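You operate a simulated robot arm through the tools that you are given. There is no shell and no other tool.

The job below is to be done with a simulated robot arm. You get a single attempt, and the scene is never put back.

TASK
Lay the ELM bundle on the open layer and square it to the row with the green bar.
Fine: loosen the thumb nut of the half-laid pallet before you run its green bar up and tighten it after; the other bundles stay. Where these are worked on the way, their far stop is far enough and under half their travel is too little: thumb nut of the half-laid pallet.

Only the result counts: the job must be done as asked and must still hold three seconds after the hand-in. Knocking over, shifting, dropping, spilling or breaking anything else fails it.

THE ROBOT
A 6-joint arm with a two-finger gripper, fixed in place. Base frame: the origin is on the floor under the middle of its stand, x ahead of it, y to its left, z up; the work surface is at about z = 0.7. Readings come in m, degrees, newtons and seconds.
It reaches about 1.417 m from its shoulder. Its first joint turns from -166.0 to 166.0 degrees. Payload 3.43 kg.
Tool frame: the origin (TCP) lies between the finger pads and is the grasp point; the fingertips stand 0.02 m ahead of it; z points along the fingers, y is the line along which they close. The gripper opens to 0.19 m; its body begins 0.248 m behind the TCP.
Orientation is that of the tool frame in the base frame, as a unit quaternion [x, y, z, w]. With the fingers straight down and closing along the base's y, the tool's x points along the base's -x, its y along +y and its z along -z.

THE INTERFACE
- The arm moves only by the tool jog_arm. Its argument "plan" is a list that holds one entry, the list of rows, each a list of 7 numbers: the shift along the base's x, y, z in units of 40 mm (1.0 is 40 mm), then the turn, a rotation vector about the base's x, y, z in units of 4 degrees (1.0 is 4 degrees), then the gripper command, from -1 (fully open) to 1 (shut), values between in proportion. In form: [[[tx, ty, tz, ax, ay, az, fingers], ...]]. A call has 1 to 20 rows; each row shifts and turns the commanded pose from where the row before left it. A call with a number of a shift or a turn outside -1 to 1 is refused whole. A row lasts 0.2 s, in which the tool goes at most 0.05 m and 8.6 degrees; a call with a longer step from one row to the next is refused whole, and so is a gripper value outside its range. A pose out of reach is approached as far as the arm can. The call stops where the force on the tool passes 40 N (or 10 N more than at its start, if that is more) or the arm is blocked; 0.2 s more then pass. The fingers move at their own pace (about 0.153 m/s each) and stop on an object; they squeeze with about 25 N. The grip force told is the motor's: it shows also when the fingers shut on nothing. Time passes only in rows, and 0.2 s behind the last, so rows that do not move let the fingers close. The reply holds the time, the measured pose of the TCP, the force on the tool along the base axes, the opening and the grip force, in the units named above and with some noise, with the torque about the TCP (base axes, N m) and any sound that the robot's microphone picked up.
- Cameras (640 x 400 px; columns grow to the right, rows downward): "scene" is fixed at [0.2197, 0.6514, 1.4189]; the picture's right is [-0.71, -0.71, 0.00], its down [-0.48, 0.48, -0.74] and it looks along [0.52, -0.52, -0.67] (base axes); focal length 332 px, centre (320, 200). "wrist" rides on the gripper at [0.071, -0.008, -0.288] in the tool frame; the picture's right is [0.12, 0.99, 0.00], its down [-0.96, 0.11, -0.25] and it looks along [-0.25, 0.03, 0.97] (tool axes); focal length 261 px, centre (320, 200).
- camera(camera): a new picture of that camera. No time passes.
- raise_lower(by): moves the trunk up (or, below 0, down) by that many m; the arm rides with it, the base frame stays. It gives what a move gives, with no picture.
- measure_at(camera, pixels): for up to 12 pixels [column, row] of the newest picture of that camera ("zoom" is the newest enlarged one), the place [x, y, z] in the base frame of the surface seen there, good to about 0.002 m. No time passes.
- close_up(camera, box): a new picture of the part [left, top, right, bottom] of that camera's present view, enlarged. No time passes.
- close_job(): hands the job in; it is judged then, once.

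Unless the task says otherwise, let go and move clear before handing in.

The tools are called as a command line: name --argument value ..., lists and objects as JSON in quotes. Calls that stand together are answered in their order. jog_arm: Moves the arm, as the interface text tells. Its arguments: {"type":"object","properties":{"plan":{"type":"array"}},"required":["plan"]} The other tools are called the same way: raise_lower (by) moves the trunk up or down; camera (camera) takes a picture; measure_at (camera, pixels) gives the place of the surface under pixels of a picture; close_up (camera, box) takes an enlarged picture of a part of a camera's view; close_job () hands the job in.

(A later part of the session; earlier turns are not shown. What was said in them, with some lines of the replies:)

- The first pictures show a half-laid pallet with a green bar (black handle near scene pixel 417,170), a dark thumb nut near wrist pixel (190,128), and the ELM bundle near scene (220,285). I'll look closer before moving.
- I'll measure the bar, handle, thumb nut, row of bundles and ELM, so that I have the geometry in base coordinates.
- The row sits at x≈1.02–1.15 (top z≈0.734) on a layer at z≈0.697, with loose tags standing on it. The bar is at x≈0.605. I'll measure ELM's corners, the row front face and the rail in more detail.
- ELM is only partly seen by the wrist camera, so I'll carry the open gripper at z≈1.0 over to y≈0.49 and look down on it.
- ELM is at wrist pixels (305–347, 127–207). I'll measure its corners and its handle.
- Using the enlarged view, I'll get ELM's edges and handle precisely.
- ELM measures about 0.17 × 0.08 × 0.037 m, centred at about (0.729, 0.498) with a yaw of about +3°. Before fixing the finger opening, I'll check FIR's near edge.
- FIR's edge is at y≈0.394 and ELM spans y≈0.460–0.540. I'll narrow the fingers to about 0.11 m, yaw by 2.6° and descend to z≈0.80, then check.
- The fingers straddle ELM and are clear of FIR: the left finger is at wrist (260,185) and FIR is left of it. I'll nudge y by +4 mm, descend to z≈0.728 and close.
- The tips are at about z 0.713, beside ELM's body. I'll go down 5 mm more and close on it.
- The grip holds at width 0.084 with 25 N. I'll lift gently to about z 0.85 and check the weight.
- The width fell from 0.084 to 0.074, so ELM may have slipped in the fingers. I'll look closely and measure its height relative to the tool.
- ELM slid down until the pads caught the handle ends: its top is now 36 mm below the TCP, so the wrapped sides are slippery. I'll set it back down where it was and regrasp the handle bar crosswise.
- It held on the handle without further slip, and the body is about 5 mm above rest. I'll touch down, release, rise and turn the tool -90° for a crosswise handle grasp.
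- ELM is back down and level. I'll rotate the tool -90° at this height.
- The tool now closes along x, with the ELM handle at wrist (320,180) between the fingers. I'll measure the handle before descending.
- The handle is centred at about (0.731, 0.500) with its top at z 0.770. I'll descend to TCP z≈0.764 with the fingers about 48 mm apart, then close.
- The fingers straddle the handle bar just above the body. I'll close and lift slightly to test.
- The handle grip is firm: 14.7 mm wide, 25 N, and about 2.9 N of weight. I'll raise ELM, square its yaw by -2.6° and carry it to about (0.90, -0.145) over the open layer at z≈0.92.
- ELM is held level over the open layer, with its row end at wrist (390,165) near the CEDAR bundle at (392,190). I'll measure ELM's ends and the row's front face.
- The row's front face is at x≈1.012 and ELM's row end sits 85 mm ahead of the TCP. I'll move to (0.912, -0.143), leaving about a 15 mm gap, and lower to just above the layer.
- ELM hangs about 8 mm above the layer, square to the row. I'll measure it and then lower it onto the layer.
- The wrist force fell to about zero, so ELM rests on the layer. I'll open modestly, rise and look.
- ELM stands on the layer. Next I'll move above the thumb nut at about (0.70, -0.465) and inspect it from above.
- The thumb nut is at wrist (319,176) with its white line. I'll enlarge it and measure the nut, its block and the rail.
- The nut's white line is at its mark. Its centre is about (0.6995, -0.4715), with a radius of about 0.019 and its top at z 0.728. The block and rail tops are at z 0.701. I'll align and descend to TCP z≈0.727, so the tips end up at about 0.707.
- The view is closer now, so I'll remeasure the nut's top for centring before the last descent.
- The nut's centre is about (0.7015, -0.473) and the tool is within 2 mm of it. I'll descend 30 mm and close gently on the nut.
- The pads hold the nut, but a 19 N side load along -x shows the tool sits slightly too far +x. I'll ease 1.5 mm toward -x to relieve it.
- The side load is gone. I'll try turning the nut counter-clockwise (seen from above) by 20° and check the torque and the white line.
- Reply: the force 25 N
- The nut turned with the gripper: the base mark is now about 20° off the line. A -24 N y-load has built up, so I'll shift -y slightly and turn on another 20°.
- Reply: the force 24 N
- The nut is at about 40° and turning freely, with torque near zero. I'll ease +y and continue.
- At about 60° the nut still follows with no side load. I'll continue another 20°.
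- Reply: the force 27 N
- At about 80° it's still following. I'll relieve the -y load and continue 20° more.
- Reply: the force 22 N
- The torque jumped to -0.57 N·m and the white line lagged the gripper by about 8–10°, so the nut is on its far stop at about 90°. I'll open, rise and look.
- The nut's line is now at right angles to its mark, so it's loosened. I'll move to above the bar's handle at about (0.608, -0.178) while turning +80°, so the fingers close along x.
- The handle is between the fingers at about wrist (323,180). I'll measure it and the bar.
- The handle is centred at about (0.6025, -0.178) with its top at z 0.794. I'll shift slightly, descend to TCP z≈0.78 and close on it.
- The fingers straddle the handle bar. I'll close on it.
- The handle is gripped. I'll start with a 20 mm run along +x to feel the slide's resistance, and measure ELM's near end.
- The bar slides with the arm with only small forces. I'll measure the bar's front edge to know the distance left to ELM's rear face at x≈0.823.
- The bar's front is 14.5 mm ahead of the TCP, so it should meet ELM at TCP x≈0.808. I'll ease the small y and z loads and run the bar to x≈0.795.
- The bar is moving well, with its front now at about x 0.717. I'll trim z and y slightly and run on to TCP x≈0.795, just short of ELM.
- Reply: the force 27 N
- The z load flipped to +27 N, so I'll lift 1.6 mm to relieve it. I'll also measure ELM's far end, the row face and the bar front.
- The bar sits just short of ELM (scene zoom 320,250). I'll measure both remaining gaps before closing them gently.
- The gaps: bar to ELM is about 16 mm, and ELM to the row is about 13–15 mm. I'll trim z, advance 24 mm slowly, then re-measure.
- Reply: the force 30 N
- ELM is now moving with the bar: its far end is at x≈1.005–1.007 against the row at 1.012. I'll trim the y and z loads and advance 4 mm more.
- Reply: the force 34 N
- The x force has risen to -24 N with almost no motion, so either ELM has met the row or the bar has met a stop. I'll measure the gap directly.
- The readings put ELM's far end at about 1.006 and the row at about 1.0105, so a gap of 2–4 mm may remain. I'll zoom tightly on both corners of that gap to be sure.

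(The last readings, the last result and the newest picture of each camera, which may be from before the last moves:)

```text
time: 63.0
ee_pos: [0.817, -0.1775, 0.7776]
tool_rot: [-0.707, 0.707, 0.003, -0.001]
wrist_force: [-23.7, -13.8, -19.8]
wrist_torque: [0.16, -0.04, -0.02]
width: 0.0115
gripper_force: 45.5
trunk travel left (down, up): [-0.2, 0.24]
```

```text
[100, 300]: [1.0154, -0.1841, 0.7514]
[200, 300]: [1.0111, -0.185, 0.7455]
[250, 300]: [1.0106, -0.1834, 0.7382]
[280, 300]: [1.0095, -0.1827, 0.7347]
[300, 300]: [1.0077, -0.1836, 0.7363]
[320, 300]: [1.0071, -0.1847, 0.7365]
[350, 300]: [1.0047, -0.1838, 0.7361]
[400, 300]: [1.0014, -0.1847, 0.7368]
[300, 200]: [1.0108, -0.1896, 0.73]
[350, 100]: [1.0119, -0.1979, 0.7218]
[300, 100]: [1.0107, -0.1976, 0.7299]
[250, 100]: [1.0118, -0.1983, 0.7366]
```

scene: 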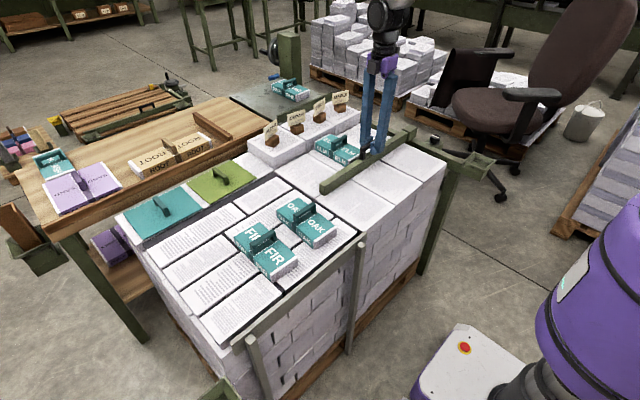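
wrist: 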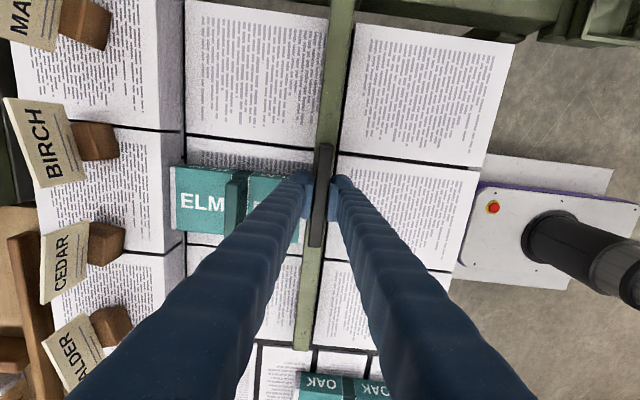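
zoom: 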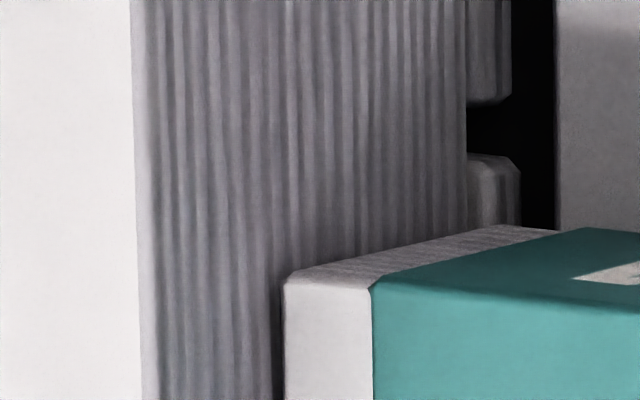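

Beside ELM's far edge the row face shows at z≈0.734, against ELM's top at 0.736, so the gap there is at most 1–2 mm. That fits contact with 24 N of push. I'll check the bar front against ELM's near end and whether the row moved.

close_up --camera "scene" --box '[330, 140, 370, 170]'

close_up --camera "wrist" --box '[280, 60, 380, 130]'

measure_at --camera "zoom" --pixels '[[240, 250], [250, 250], [255, 250], [260, 250], [265, 250], [275, 250], [370, 250], [380, 250], [385, 250], [390, 250]]'

camera --camera "scene"

```text
13.33 times, centred on (350, 155) of scene
```

zoom: 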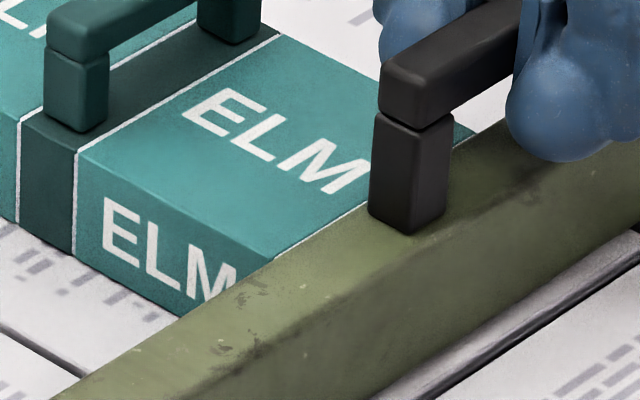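

```text
5.71 times, centred on (330, 95) of wrist
```

zoom: 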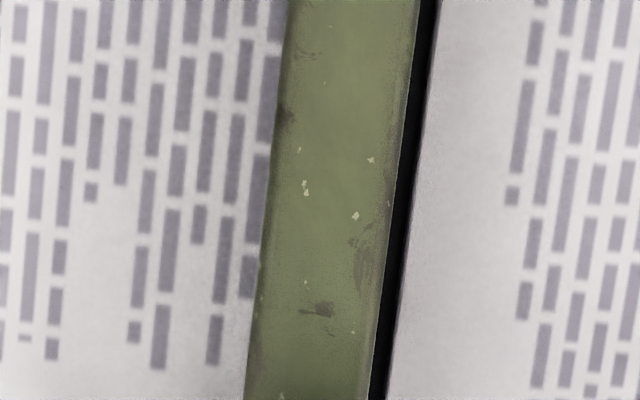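

```text
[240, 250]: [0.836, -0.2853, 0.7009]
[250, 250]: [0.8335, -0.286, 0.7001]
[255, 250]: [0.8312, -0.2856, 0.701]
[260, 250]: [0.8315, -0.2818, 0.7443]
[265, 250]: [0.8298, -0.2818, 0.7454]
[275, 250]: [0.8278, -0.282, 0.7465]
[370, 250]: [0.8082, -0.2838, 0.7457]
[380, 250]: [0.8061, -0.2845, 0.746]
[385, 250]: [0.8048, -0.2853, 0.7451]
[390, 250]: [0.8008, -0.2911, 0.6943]
```

```text
taken
```

scene: 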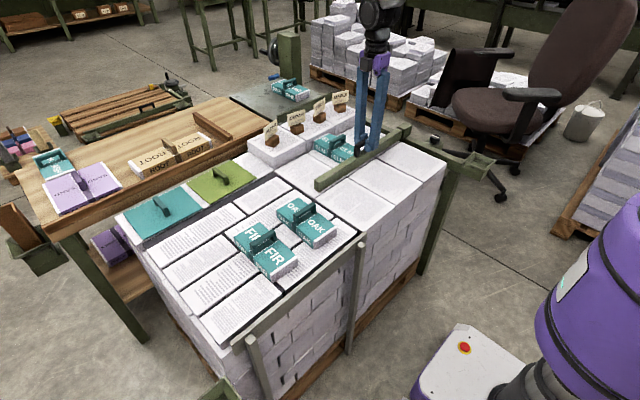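

The bar front is at x≈0.8315 and the bar is pressing. To be sure ELM, not a bar end stop, is taking the load, I'll measure the true length of an identical bundle (FIR or OAK).

close_up --camera "scene" --box '[232, 190, 344, 280]'

close_up --camera "scene" --box '[314, 126, 354, 156]'

```text
4.44 times, centred on (288, 235) of scene
```

zoom: 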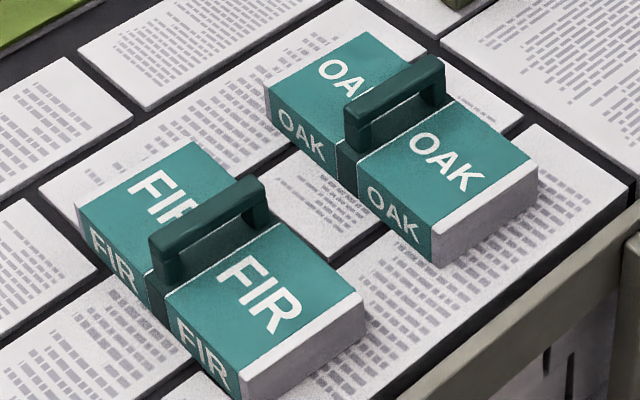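

```text
13.33 times, centred on (334, 141) of scene
```

zoom: 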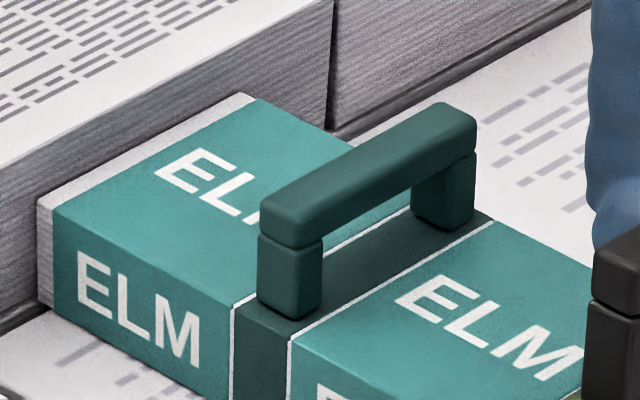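

measure_at --camera "zoom" --pixels '[[44, 205], [50, 200], [60, 205], [232, 300], [291, 340], [240, 310], [285, 335], [247, 98], [262, 102], [40, 250], [230, 340], [290, 380]]'

close_up --camera "scene" --box '[232, 190, 344, 280]'

measure_at --camera "zoom" --pixels '[[270, 82], [435, 226], [270, 110], [433, 255], [528, 168], [370, 36], [78, 200], [240, 368], [354, 298], [190, 142]]'

```text
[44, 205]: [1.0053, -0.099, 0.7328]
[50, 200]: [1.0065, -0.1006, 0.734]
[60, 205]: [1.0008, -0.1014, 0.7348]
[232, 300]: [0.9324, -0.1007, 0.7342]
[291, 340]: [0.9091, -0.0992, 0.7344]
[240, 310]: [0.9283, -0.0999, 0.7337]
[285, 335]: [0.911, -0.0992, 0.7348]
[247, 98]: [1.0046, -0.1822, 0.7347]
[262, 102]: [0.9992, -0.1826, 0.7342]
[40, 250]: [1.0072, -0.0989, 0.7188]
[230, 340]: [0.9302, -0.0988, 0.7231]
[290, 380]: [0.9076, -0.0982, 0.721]
```

```text
4.44 times, centred on (288, 235) of scene
```

zoom: 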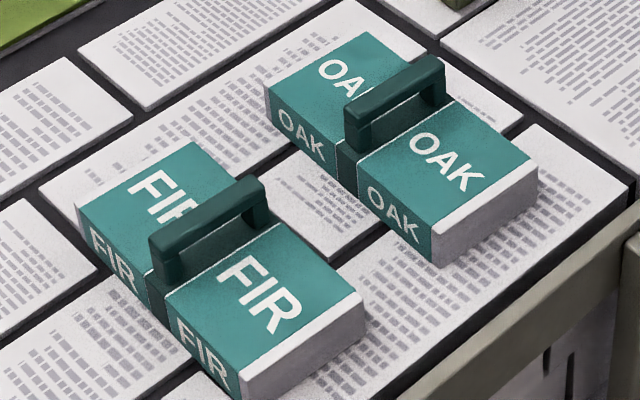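

```text
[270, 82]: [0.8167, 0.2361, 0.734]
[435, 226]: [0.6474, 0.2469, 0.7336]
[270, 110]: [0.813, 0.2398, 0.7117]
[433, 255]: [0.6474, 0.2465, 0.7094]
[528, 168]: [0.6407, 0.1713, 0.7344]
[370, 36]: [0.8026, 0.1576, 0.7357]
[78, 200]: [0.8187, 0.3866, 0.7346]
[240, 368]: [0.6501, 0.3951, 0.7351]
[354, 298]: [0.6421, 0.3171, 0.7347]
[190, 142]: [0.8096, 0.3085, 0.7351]
```

A bundle measures about 0.171–0.175 m, so a gap of about 2 mm could remain. I'll inspect the bar's carriage on the rail and its other end for anything blocking it.

close_up --camera "scene" --box '[370, 100, 480, 180]'

close_up --camera "scene" --box '[270, 130, 370, 200]'

close_up --camera "wrist" --box '[300, 0, 460, 100]'

```text
5.00 times, centred on (425, 140) of scene
```

zoom: 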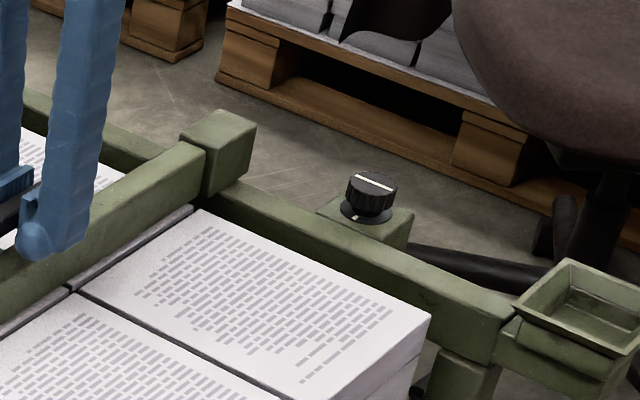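

```text
5.71 times, centred on (320, 165) of scene
```

zoom: 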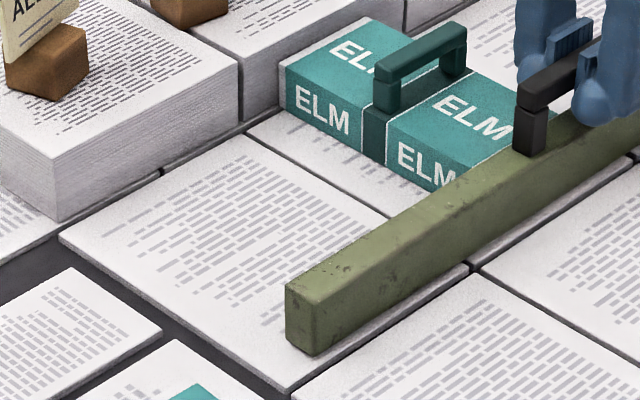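

```text
4.00 times, centred on (380, 50) of wrist
```

zoom: 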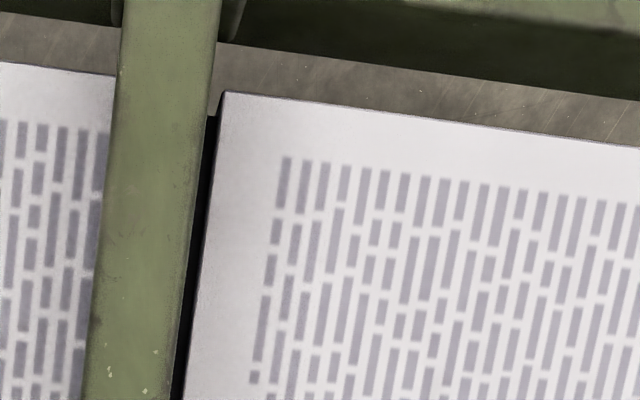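

Nothing visibly blocks the bar; the carriage is clear on the rail. I'll first relieve the y and z loads while holding x, to read the pure push force.

jog_arm --plan '[[[0, -0.02, -0.02, 0, 0, 0, 1], [0, 0, 0, 0, 0, 0, 1], [0, 0, 0, 0, 0, 0, 1]]]'

```text
time: 63.8
ee_pos: [0.8173, -0.1778, 0.7782]
tool_rot: [0.708, -0.706, -0.003, 0.001]
wrist_force: [-31.6, -3.0, -14.9]
wrist_torque: [0.22, -0.18, -0.12]
width: 0.0117
gripper_force: 45.2
trunk travel left (down, up): [-0.2, 0.24]
```

A steady 32 N push with no motion means a firm contact. I'll re-measure the ELM-to-row interface and the row's position with several points to average out noise.

close_up --camera "wrist" --box '[150, 150, 200, 240]'

measure_at --camera "zoom" --pixels '[[235, 100], [235, 150], [235, 200], [235, 250], [235, 300], [250, 100], [250, 150], [250, 200], [250, 250], [250, 300], [225, 150], [225, 250]]'

```text
4.44 times, centred on (175, 195) of wrist
```

zoom: 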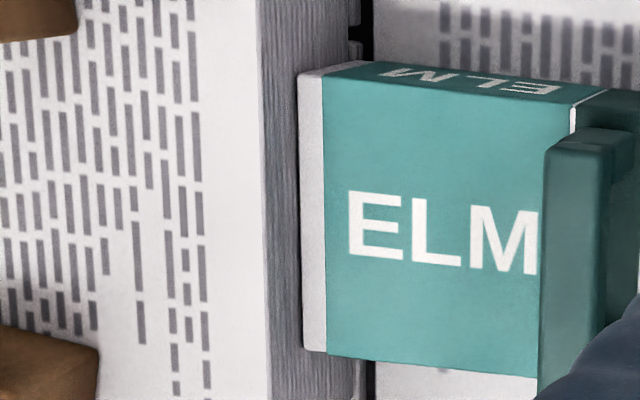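

```text
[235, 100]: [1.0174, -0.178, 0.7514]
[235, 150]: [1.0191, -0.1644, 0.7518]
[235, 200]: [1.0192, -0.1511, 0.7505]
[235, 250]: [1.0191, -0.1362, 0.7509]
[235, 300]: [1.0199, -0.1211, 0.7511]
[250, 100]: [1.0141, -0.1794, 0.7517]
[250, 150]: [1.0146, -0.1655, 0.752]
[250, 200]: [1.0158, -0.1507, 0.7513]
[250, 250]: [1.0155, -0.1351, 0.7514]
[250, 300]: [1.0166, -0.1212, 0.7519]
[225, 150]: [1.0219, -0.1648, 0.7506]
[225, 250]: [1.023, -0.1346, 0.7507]
```

The row hasn't moved (face still at about 1.011), and ELM lies flat against it to within measurement error under a 32 N push. I'll bleed off most of the push before releasing the handle, so nothing springs.

jog_arm --plan '[[[-0.05, 0, -0.015, 0, 0, 0, 1], [0, 0, 0, 0, 0, 0, 1]]]'

```text
time: 64.4
ee_pos: [0.8168, -0.1772, 0.7783]
tool_rot: [-0.707, 0.707, 0.0, 0.0]
wrist_force: [-26.7, 8.0, -11.5]
wrist_torque: [0.47, -0.02, -0.5]
width: 0.0117
gripper_force: 45.0
trunk travel left (down, up): [-0.2, 0.24]
```

jog_arm --plan '[[[-0.05, 0.01, -0.01, 0, 0, 0, 1], [0, 0, 0, 0, 0, 0, 1], [0, 0, 0, 0, 0, 0, 1]]]'

```text
time: 65.2
ee_pos: [0.8173, -0.1775, 0.7778]
tool_rot: [0.707, -0.707, 0.001, -0.001]
wrist_force: [-8.0, 10.6, -5.4]
wrist_torque: [0.16, 0.05, -0.71]
width: 0.0115
gripper_force: 44.8
trunk travel left (down, up): [-0.2, 0.24]
```

The push is down to 8 N with the bar still in place. I'll open the fingers, which stay clear of ELM's handle at x≈0.92, and rise.

jog_arm --plan '[[[0, 0, 0, 0, 0, 0, 0.6], [0, 0, 0, 0, 0, 0, 0.45], [0, 0, 0, 0, 0, 0, 0.45], [0, 0, 0.4, 0, 0, 0, 0.45], [0, 0, 0.9, 0, 0, 0, 0.45], [0, 0, 1, 0, 0, 0, 0.4], [0, 0, 1, 0, 0, 0, 0.3], [0, 0, 0.7, 0, 0, 0, 0.3], [0, 0, 0, 0, 0, 0, 0.3]]]'

camera --camera "wrist"

close_up --camera "scene" --box '[240, 90, 440, 205]'

```text
time: 67.2
ee_pos: [0.8174, -0.1747, 0.9366]
tool_rot: [0.707, -0.707, 0.0, 0.001]
wrist_force: [-0.3, -0.2, 0.8]
wrist_torque: [-0.03, 0.01, 0.03]
width: 0.0665
gripper_force: 0.2
trunk travel left (down, up): [-0.2, 0.24]
```

```text
taken
```

wrist: 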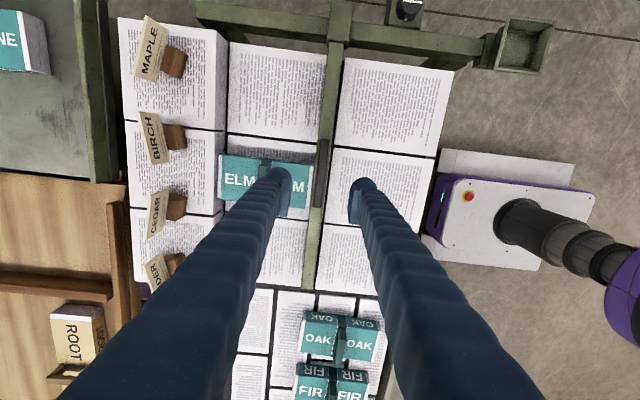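

```text
3.20 times, centred on (340, 148) of scene
```

zoom: 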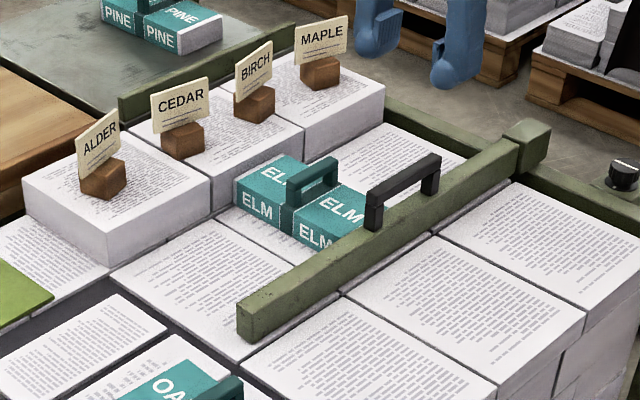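

The bar stayed put and all tags stand. I'll move the gripper so the wrist camera looks almost straight down on the ELM/row joint, keeping the tips well above the tags.

jog_arm --plan '[[[0.3, 0.3, 0.5, 0, 0, 0, 0.3], [0.8, 0.5, 0.2, 0, 0, 0, 0.3], [0.9, 0.6, 0, 0, 0, 0, 0.3], [0.9, 0.7, 0, 0, 0, 0, 0.3], [0.9, 0.7, 0, 0, 0, 0, 0.3], [0.6, 0.7, 0, 0, 0, 0, 0.3], [0, 0, 0, 0, 0, 0, 0.3]]]'

camera --camera "wrist"

```text
time: 68.8
ee_pos: [0.9909, -0.0394, 0.9658]
tool_rot: [0.707, -0.707, 0.0, 0.001]
wrist_force: [-0.4, 0.8, -0.1]
wrist_torque: [-0.1, -0.01, 0.04]
width: 0.0664
gripper_force: 0.1
trunk travel left (down, up): [-0.2, 0.24]
```

```text
taken
```

wrist: 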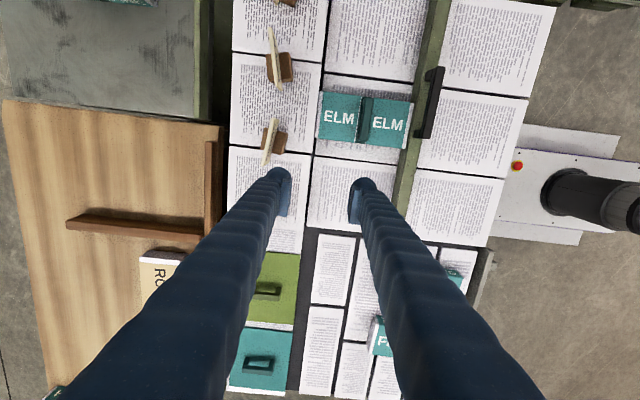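

close_up --camera "wrist" --box '[305, 80, 345, 160]'

measure_at --camera "zoom" --pixels '[[250, 100], [280, 100], [290, 100], [300, 100], [310, 100], [320, 100], [330, 100], [350, 100], [270, 250], [290, 250], [310, 250], [330, 250]]'

close_up --camera "wrist" --box '[390, 80, 430, 160]'

measure_at --camera "zoom" --pixels '[[280, 150], [290, 150], [300, 150], [310, 150], [320, 150], [330, 150], [340, 150], [360, 150], [290, 250], [300, 250], [310, 250], [320, 250]]'

```text
5.00 times, centred on (325, 120) of wrist
```

zoom: 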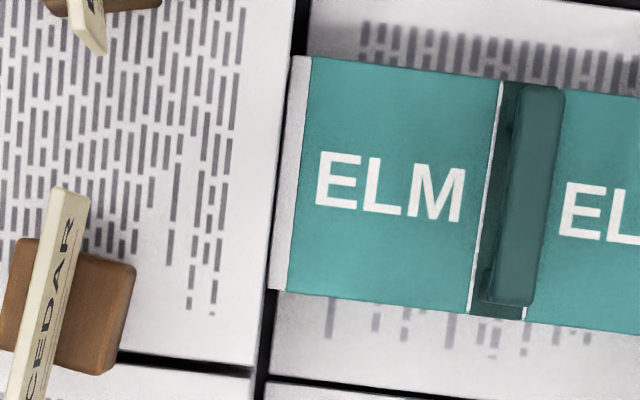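

```text
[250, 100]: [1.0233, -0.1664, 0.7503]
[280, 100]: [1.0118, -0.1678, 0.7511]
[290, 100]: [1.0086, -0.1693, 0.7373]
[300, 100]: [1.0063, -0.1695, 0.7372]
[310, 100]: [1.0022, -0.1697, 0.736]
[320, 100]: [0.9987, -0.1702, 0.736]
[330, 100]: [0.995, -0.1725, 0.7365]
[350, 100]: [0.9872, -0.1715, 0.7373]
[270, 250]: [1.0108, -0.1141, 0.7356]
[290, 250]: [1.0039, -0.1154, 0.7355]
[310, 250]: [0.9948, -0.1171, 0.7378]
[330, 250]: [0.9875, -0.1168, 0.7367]
```

```text
5.00 times, centred on (410, 120) of wrist
```

zoom: 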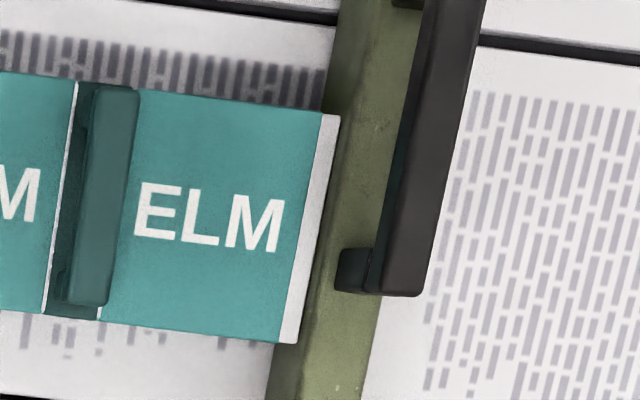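

```text
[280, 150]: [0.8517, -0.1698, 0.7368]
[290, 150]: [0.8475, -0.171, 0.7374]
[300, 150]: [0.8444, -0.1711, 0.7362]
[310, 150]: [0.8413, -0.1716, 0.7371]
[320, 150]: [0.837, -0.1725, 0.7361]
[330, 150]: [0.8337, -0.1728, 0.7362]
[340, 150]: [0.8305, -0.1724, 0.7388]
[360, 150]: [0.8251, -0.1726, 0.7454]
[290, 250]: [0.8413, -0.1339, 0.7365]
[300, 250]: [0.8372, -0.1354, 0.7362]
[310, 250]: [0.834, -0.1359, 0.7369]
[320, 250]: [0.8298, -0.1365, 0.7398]
```

Seen from straight above, ELM covers the groove right up to the row's edge with no visible gap, parallel to the row. The bar touches its near end at x≈0.832. Now I'll go back to the thumb nut to tighten it.

jog_arm --plan '[[[-0.4, -0.6, 0, 0, 0, 0, 0.3], [-0.6, -0.9, 0, 0, 0, 0, 0.3], [-0.6, -0.9, 0, 0, 0, 0, 0.3], [-0.6, -0.9, 0, 0, 0, 0, 0.3], [-0.6, -0.9, 0, 0, 0, 0, 0.3], [-0.6, -0.9, 0, 0, 0, 0, 0.3], [-0.6, -0.9, 0, 0, 0, 0, 0.3], [-0.6, -0.9, 0, 0, 0, 0, 0.3], [-0.6, -0.9, 0, 0, 0, 0, 0.3], [-0.6, -0.9, 0, 0, 0, 0, 0.3], [-0.6, -0.9, 0, 0, 0, 0, 0.3], [-0.6, -0.9, 0, 0, 0, 0, 0.3], [-0.27, -0.34, 0, 0, 0, 0, 0.3], [0, 0, 0, 0, 0, 0, 0.3]]]'

camera --camera "wrist"

camera --camera "scene"

```text
time: 71.8
ee_pos: [0.7005, -0.4707, 0.9647]
tool_rot: [0.708, -0.707, 0.0, 0.0]
wrist_force: [-0.6, -0.2, -0.7]
wrist_torque: [-0.01, 0.02, -0.01]
width: 0.0665
gripper_force: 0.1
trunk travel left (down, up): [-0.2, 0.24]
```

```text
taken
```

wrist: 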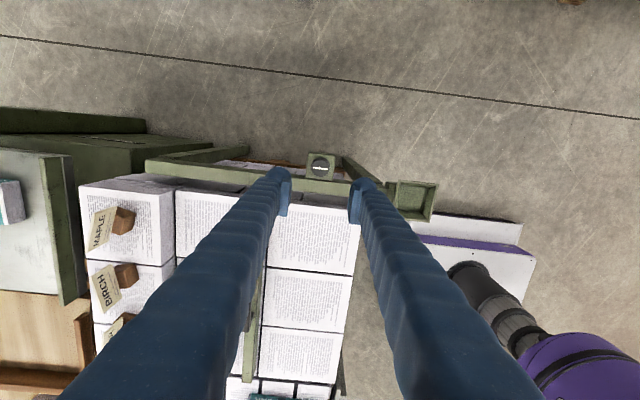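

```text
taken
```

scene: 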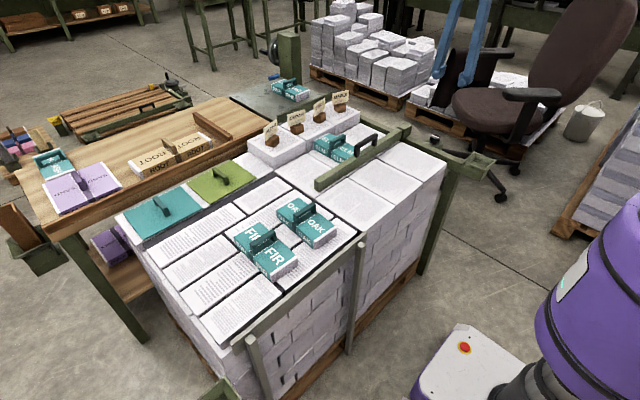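

The tool is above the nut, with the nut's line along x (loosened). I'll descend to z≈0.757 and check the centring.

jog_arm --plan '[[[0, 0, -0.7, 0, 0, 0, 0.3], [0, 0, -1, 0, 0, 0, 0.3], [0, 0, -1, 0, 0, 0, 0.3], [0, 0, -1, 0, 0, 0, 0.3], [0, 0, -0.9, 0, 0, 0, 0.3], [0, 0, -0.6, 0, 0, 0, 0.3], [0, 0, 0, 0, 0, 0, 0.3]]]'

close_up --camera "wrist" --box '[260, 130, 380, 230]'

measure_at --camera "zoom" --pixels '[[320, 240], [265, 240], [375, 240], [320, 200], [320, 290], [270, 230], [370, 260]]'

```text
time: 73.4
ee_pos: [0.7009, -0.4713, 0.7583]
tool_rot: [0.708, -0.707, -0.001, 0.0]
wrist_force: [0.0, -0.8, -0.1]
wrist_torque: [0.02, -0.04, 0.0]
width: 0.0667
gripper_force: 0.2
trunk travel left (down, up): [-0.2, 0.24]
```

```text
4.00 times, centred on (320, 180) of wrist
```

zoom: 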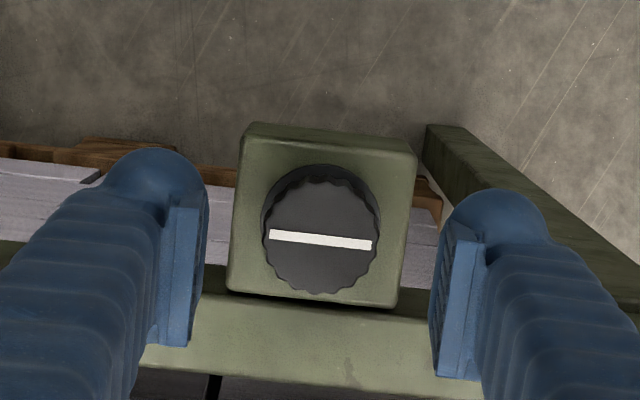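

```text
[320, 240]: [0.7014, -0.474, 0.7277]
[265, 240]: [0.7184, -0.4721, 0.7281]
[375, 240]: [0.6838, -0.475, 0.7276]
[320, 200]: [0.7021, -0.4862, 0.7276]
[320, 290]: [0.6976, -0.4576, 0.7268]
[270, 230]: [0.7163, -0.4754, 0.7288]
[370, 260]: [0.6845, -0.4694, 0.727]
```

The tool is centred on the nut within about 1–2 mm. I'll descend to z≈0.727 and close.

jog_arm --plan '[[[-0.02, -0.02, -0.4, 0, 0, 0, 0.3], [0, 0, -0.38, 0, 0, 0, 0.3], [0, 0, 0, 0, 0, 0, 0.3], [0, 0, 0, 0, 0, 0, 0.5], [0, 0, 0, 0, 0, 0, 0.8], [0, 0, 0, 0, 0, 0, 1], [0, 0, 0, 0, 0, 0, 1]]]'

close_up --camera "wrist" --box '[260, 130, 380, 230]'

```text
time: 75.0
ee_pos: [0.7005, -0.474, 0.726]
tool_rot: [0.707, -0.707, -0.001, 0.001]
wrist_force: [0.2, -1.5, -3.5]
wrist_torque: [-0.06, 0.0, 0.03]
width: 0.0363
gripper_force: 44.6
trunk travel left (down, up): [-0.2, 0.24]
```

```text
4.00 times, centred on (320, 180) of wrist
```

zoom: 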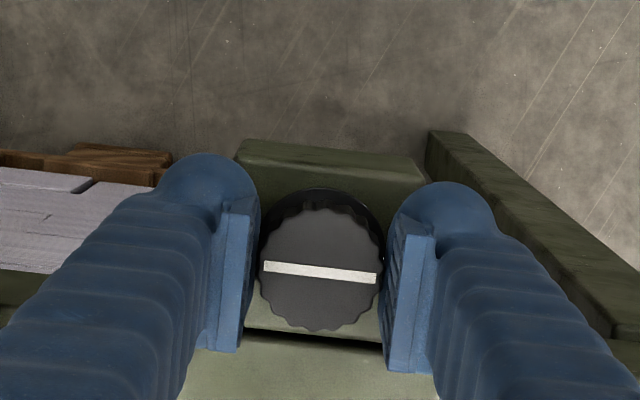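

The nut is gripped with no side load. I'll turn it clockwise (−z) in 20° steps, watching load and torque.

jog_arm --plan '[[[0, 0, 0, 0, 0, -0.5, 1], [0, 0, 0, 0, 0, -1, 1], [0, 0, 0, 0, 0, -1, 1], [0, 0, 0, 0, 0, -1, 1], [0, 0, 0, 0, 0, -1, 1], [0, 0, 0, 0, 0, -0.5, 1], [0, 0, 0, 0, 0, 0, 1]]]'

close_up --camera "wrist" --box '[260, 130, 380, 230]'

```text
time: 76.6
ee_pos: [0.7005, -0.4747, 0.7253]
tool_rot: [-0.573, 0.819, -0.001, 0.0]
wrist_force: [-4.1, -14.7, 7.2]
wrist_torque: [-0.24, 0.1, 0.01]
width: 0.0367
gripper_force: 45.3
trunk travel left (down, up): [-0.2, 0.24]
```

```text
4.00 times, centred on (320, 180) of wrist
```

zoom: 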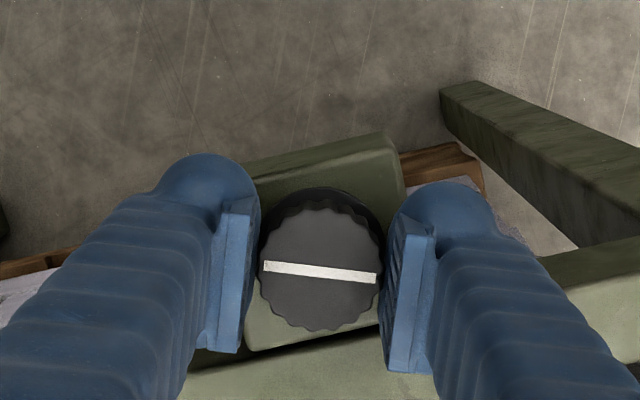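

The nut follows the gripper. I'll ease -y slightly and continue another 20°.

jog_arm --plan '[[[0, -0.03, 0, 0, 0, 0, 1], [0, 0, 0, 0, 0, -0.5, 1], [0, 0, 0, 0, 0, -1, 1], [0, 0, 0, 0, 0, -1, 1], [0, 0, 0, 0, 0, -1, 1], [0, 0, 0, 0, 0, -1, 1], [0, 0, 0, 0, 0, -0.5, 1], [0, 0, 0, 0, 0, 0, 1]]]'

```text
time: 78.4
ee_pos: [0.7007, -0.4734, 0.727]
tool_rot: [-0.423, 0.906, -0.001, 0.0]
wrist_force: [3.2, -5.1, 18.0]
wrist_torque: [0.1, -0.1, 0.02]
width: 0.0367
gripper_force: 45.4
trunk travel left (down, up): [-0.2, 0.24]
```

jog_arm --plan '[[[0, -0.01, 0.02, 0, 0, 0, 1], [0, 0, 0, 0, 0, -0.5, 1], [0, 0, 0, 0, 0, -1, 1], [0, 0, 0, 0, 0, -1, 1], [0, 0, 0, 0, 0, -1, 1], [0, 0, 0, 0, 0, -1, 1], [0, 0, 0, 0, 0, -0.5, 1], [0, 0, 0, 0, 0, 0, 1]]]'

close_up --camera "wrist" --box '[260, 130, 380, 230]'

```text
time: 80.2
ee_pos: [0.6992, -0.473, 0.7272]
tool_rot: [-0.259, 0.966, 0.001, -0.001]
wrist_force: [-4.0, 0.4, 4.2]
wrist_torque: [-0.03, 0.0, -0.02]
width: 0.0368
gripper_force: 44.5
trunk travel left (down, up): [-0.2, 0.24]
```

```text
4.00 times, centred on (320, 180) of wrist
```

zoom: 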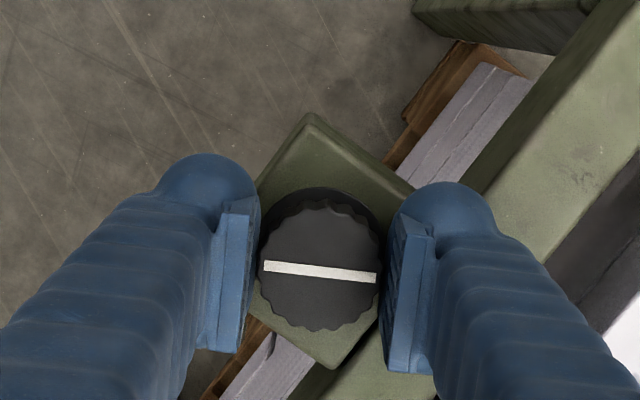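

The nut has gone back about 60° with low loads. I'll continue another 20°, then on to the stop.

jog_arm --plan '[[[0, 0, 0, 0, 0, -0.5, 1], [0, 0, 0, 0, 0, -1, 1], [0, 0, 0, 0, 0, -1, 1], [0, 0, 0, 0, 0, -1, 1], [0, 0, 0, 0, 0, -1, 1], [0, 0, 0, 0, 0, -0.5, 1], [0, 0, 0, 0, 0, 0, 1]]]'

close_up --camera "wrist" --box '[260, 130, 380, 230]'

```text
time: 81.8
ee_pos: [0.701, -0.4738, 0.7268]
tool_rot: [-0.088, 0.996, 0.0, -0.001]
wrist_force: [-8.3, 8.7, -4.2]
wrist_torque: [0.05, -0.01, 0.01]
width: 0.0365
gripper_force: 45.4
trunk travel left (down, up): [-0.2, 0.24]
```

```text
4.00 times, centred on (320, 180) of wrist
```

zoom: 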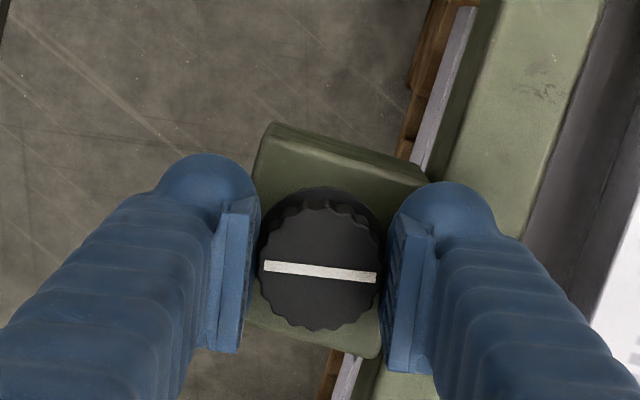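

At about 80° back, I'll turn the last 10° plus a few degrees into the stop.

jog_arm --plan '[[[-0.01, 0.01, 0, 0, 0, -0.5, 1], [0, 0, 0, 0, 0, -1, 1], [0, 0, 0, 0, 0, -1, 1], [0, 0, 0, 0, 0, -1, 1], [0, 0, 0, 0, 0, -0.8, 1], [0, 0, 0, 0, 0, 0, 1]]]'

close_up --camera "wrist" --box '[260, 130, 380, 230]'

```text
time: 83.2
ee_pos: [0.701, -0.4725, 0.7263]
tool_rot: [0.063, 0.998, 0.0, 0.0]
wrist_force: [-2.2, 10.7, -5.2]
wrist_torque: [0.04, 0.02, 0.35]
width: 0.0365
gripper_force: 44.7
trunk travel left (down, up): [-0.2, 0.24]
```

```text
4.00 times, centred on (320, 180) of wrist
```

zoom: 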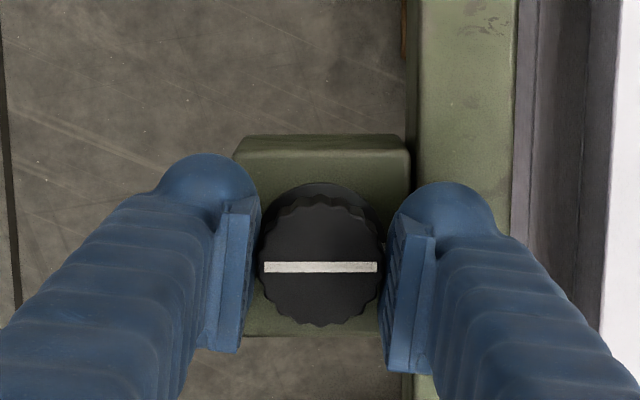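

The torque rose to 0.35 N·m and the line began lagging, so the tight stop is reached. I'll turn 5° more to be certain, then release and look.

jog_arm --plan '[[[0, 0, 0, 0, 0, -0.7, 1], [0, 0, 0, 0, 0, -0.6, 1], [0, 0, 0, 0, 0, 0, 1]]]'

jog_arm --plan '[[[0, 0, 0, 0, 0, 0, 0.6], [0, 0, 0, 0, 0, 0, 0.3], [0, 0, 0, 0, 0, 0, 0.3], [0, 0, 0.4, 0, 0, 0, 0.3], [0, 0, 1, 0, 0, 0, 0.3], [0, 0, 1, 0, 0, 0, 0.3], [0, 0, 1, 0, 0, 0, 0.3], [0, 0, 1, 0, 0, 0, 0.3], [0, 0, 0.5, 0, 0, 0, 0.3], [0, 0, 0, 0, 0, 0, 0.3]]]'

camera --camera "wrist"

camera --camera "scene"

close_up --camera "wrist" --box '[280, 140, 360, 190]'

```text
time: 84.0
ee_pos: [0.7012, -0.4727, 0.7273]
tool_rot: [0.108, 0.994, -0.002, 0.001]
wrist_force: [0.5, 4.0, 3.3]
wrist_torque: [0.04, 0.11, 0.67]
width: 0.0363
gripper_force: 45.2
trunk travel left (down, up): [-0.2, 0.24]
```

```text
time: 86.2
ee_pos: [0.7022, -0.4744, 0.9228]
tool_rot: [0.108, 0.994, 0.001, -0.001]
wrist_force: [-0.7, -0.5, 0.7]
wrist_torque: [0.0, 0.01, 0.0]
width: 0.0664
gripper_force: 0.1
trunk travel left (down, up): [-0.2, 0.24]
```

```text
taken
```

wrist: 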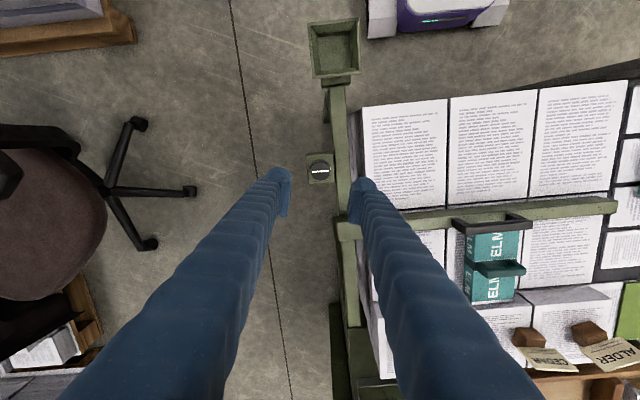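

```text
taken
```

scene: 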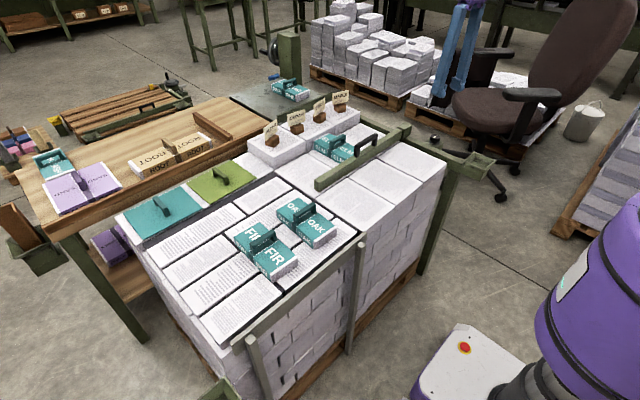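

```text
8.00 times, centred on (320, 165) of wrist
```

zoom: 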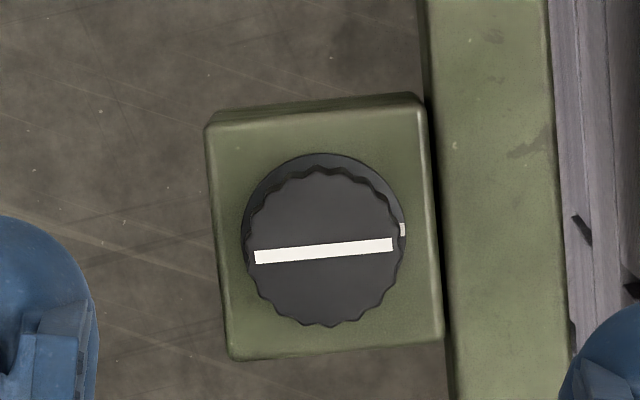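

The nut's line points to its mark again, so it's tight at its stop with torque up to 0.67 N·m. I'll rise clear and do a last check on ELM, the bar, the tags and the other bundles.

jog_arm --plan '[[[0, 0, 0.9, 0, 0, 0, 0.3], [0, 0, 0.9, 0, 0, 0, 0.3], [0, 0, 0.3, 0, 0, 0, 0.3], [0, 0, 0, 0, 0, 0, 0.3]]]'

close_up --camera "scene" --box '[240, 80, 440, 205]'

measure_at --camera "zoom" --pixels '[[236, 210], [240, 205], [275, 170], [220, 215], [260, 190], [335, 225], [300, 300], [480, 190], [330, 75], [255, 110], [180, 140], [100, 180]]'

close_up --camera "scene" --box '[310, 128, 350, 158]'

```text
time: 87.2
ee_pos: [0.7011, -0.4746, 1.008]
tool_rot: [0.107, 0.994, 0.0, -0.001]
wrist_force: [0.2, -0.2, -0.1]
wrist_torque: [0.03, 0.01, 0.02]
width: 0.0666
gripper_force: 0.0
trunk travel left (down, up): [-0.2, 0.24]
```

```text
3.20 times, centred on (340, 142) of scene
```

zoom: 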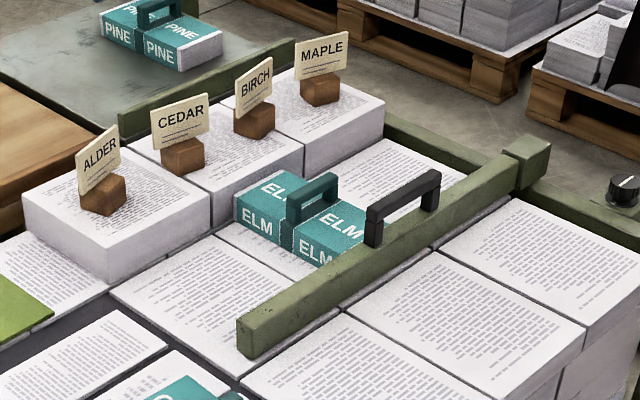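

```text
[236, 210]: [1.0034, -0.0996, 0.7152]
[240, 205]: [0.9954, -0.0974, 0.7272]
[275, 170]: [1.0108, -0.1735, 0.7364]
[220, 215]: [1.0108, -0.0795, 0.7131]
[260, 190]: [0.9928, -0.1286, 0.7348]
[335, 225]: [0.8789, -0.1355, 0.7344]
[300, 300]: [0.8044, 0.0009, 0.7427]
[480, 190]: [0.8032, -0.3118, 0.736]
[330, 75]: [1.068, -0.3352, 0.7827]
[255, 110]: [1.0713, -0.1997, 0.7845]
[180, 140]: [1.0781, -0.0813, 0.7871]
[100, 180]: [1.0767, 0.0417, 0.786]
```

```text
13.33 times, centred on (330, 143) of scene
```

zoom: 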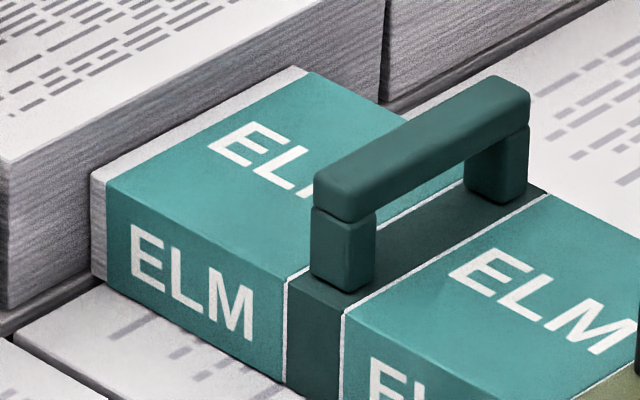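

ELM sits flat and square between the row and the bar, and the bar is still up against it. The nut's line is back on its mark, all four tags stand, and the gripper is empty and clear at z≈1.0. I'm handing the job in.

close_job

```text
The job is handed in.
```

I laid the ELM bundle on the open layer and squared it against the row with the green bar. The job is handed in; I haven't seen a verdict.

- **ELM:** it sits in front of the middle bundle of the row. From above I could see no gap between it and the row; my measurements are only good to about 2 mm.
- **Slip on the first lift:** my first grip, on ELM's sides, slipped as I lifted, and the fingers caught its handle. I set it back down where it had been and regripped it by the handle. It was not dropped.
- **Thumb nut:** I loosened it about 90° to its far stop before moving the bar. Afterwards I tightened it back to its stop, and its white line is on the mark again.
- **Green bar:** I ran it up until it pressed ELM firmly against the row, at about 32 N with no further movement. I then let go of its handle, and it stayed in place.
- **Everything else:** the row did not move and all four tags are standing. The other bundles looked undisturbed, and the gripper is empty and clear.
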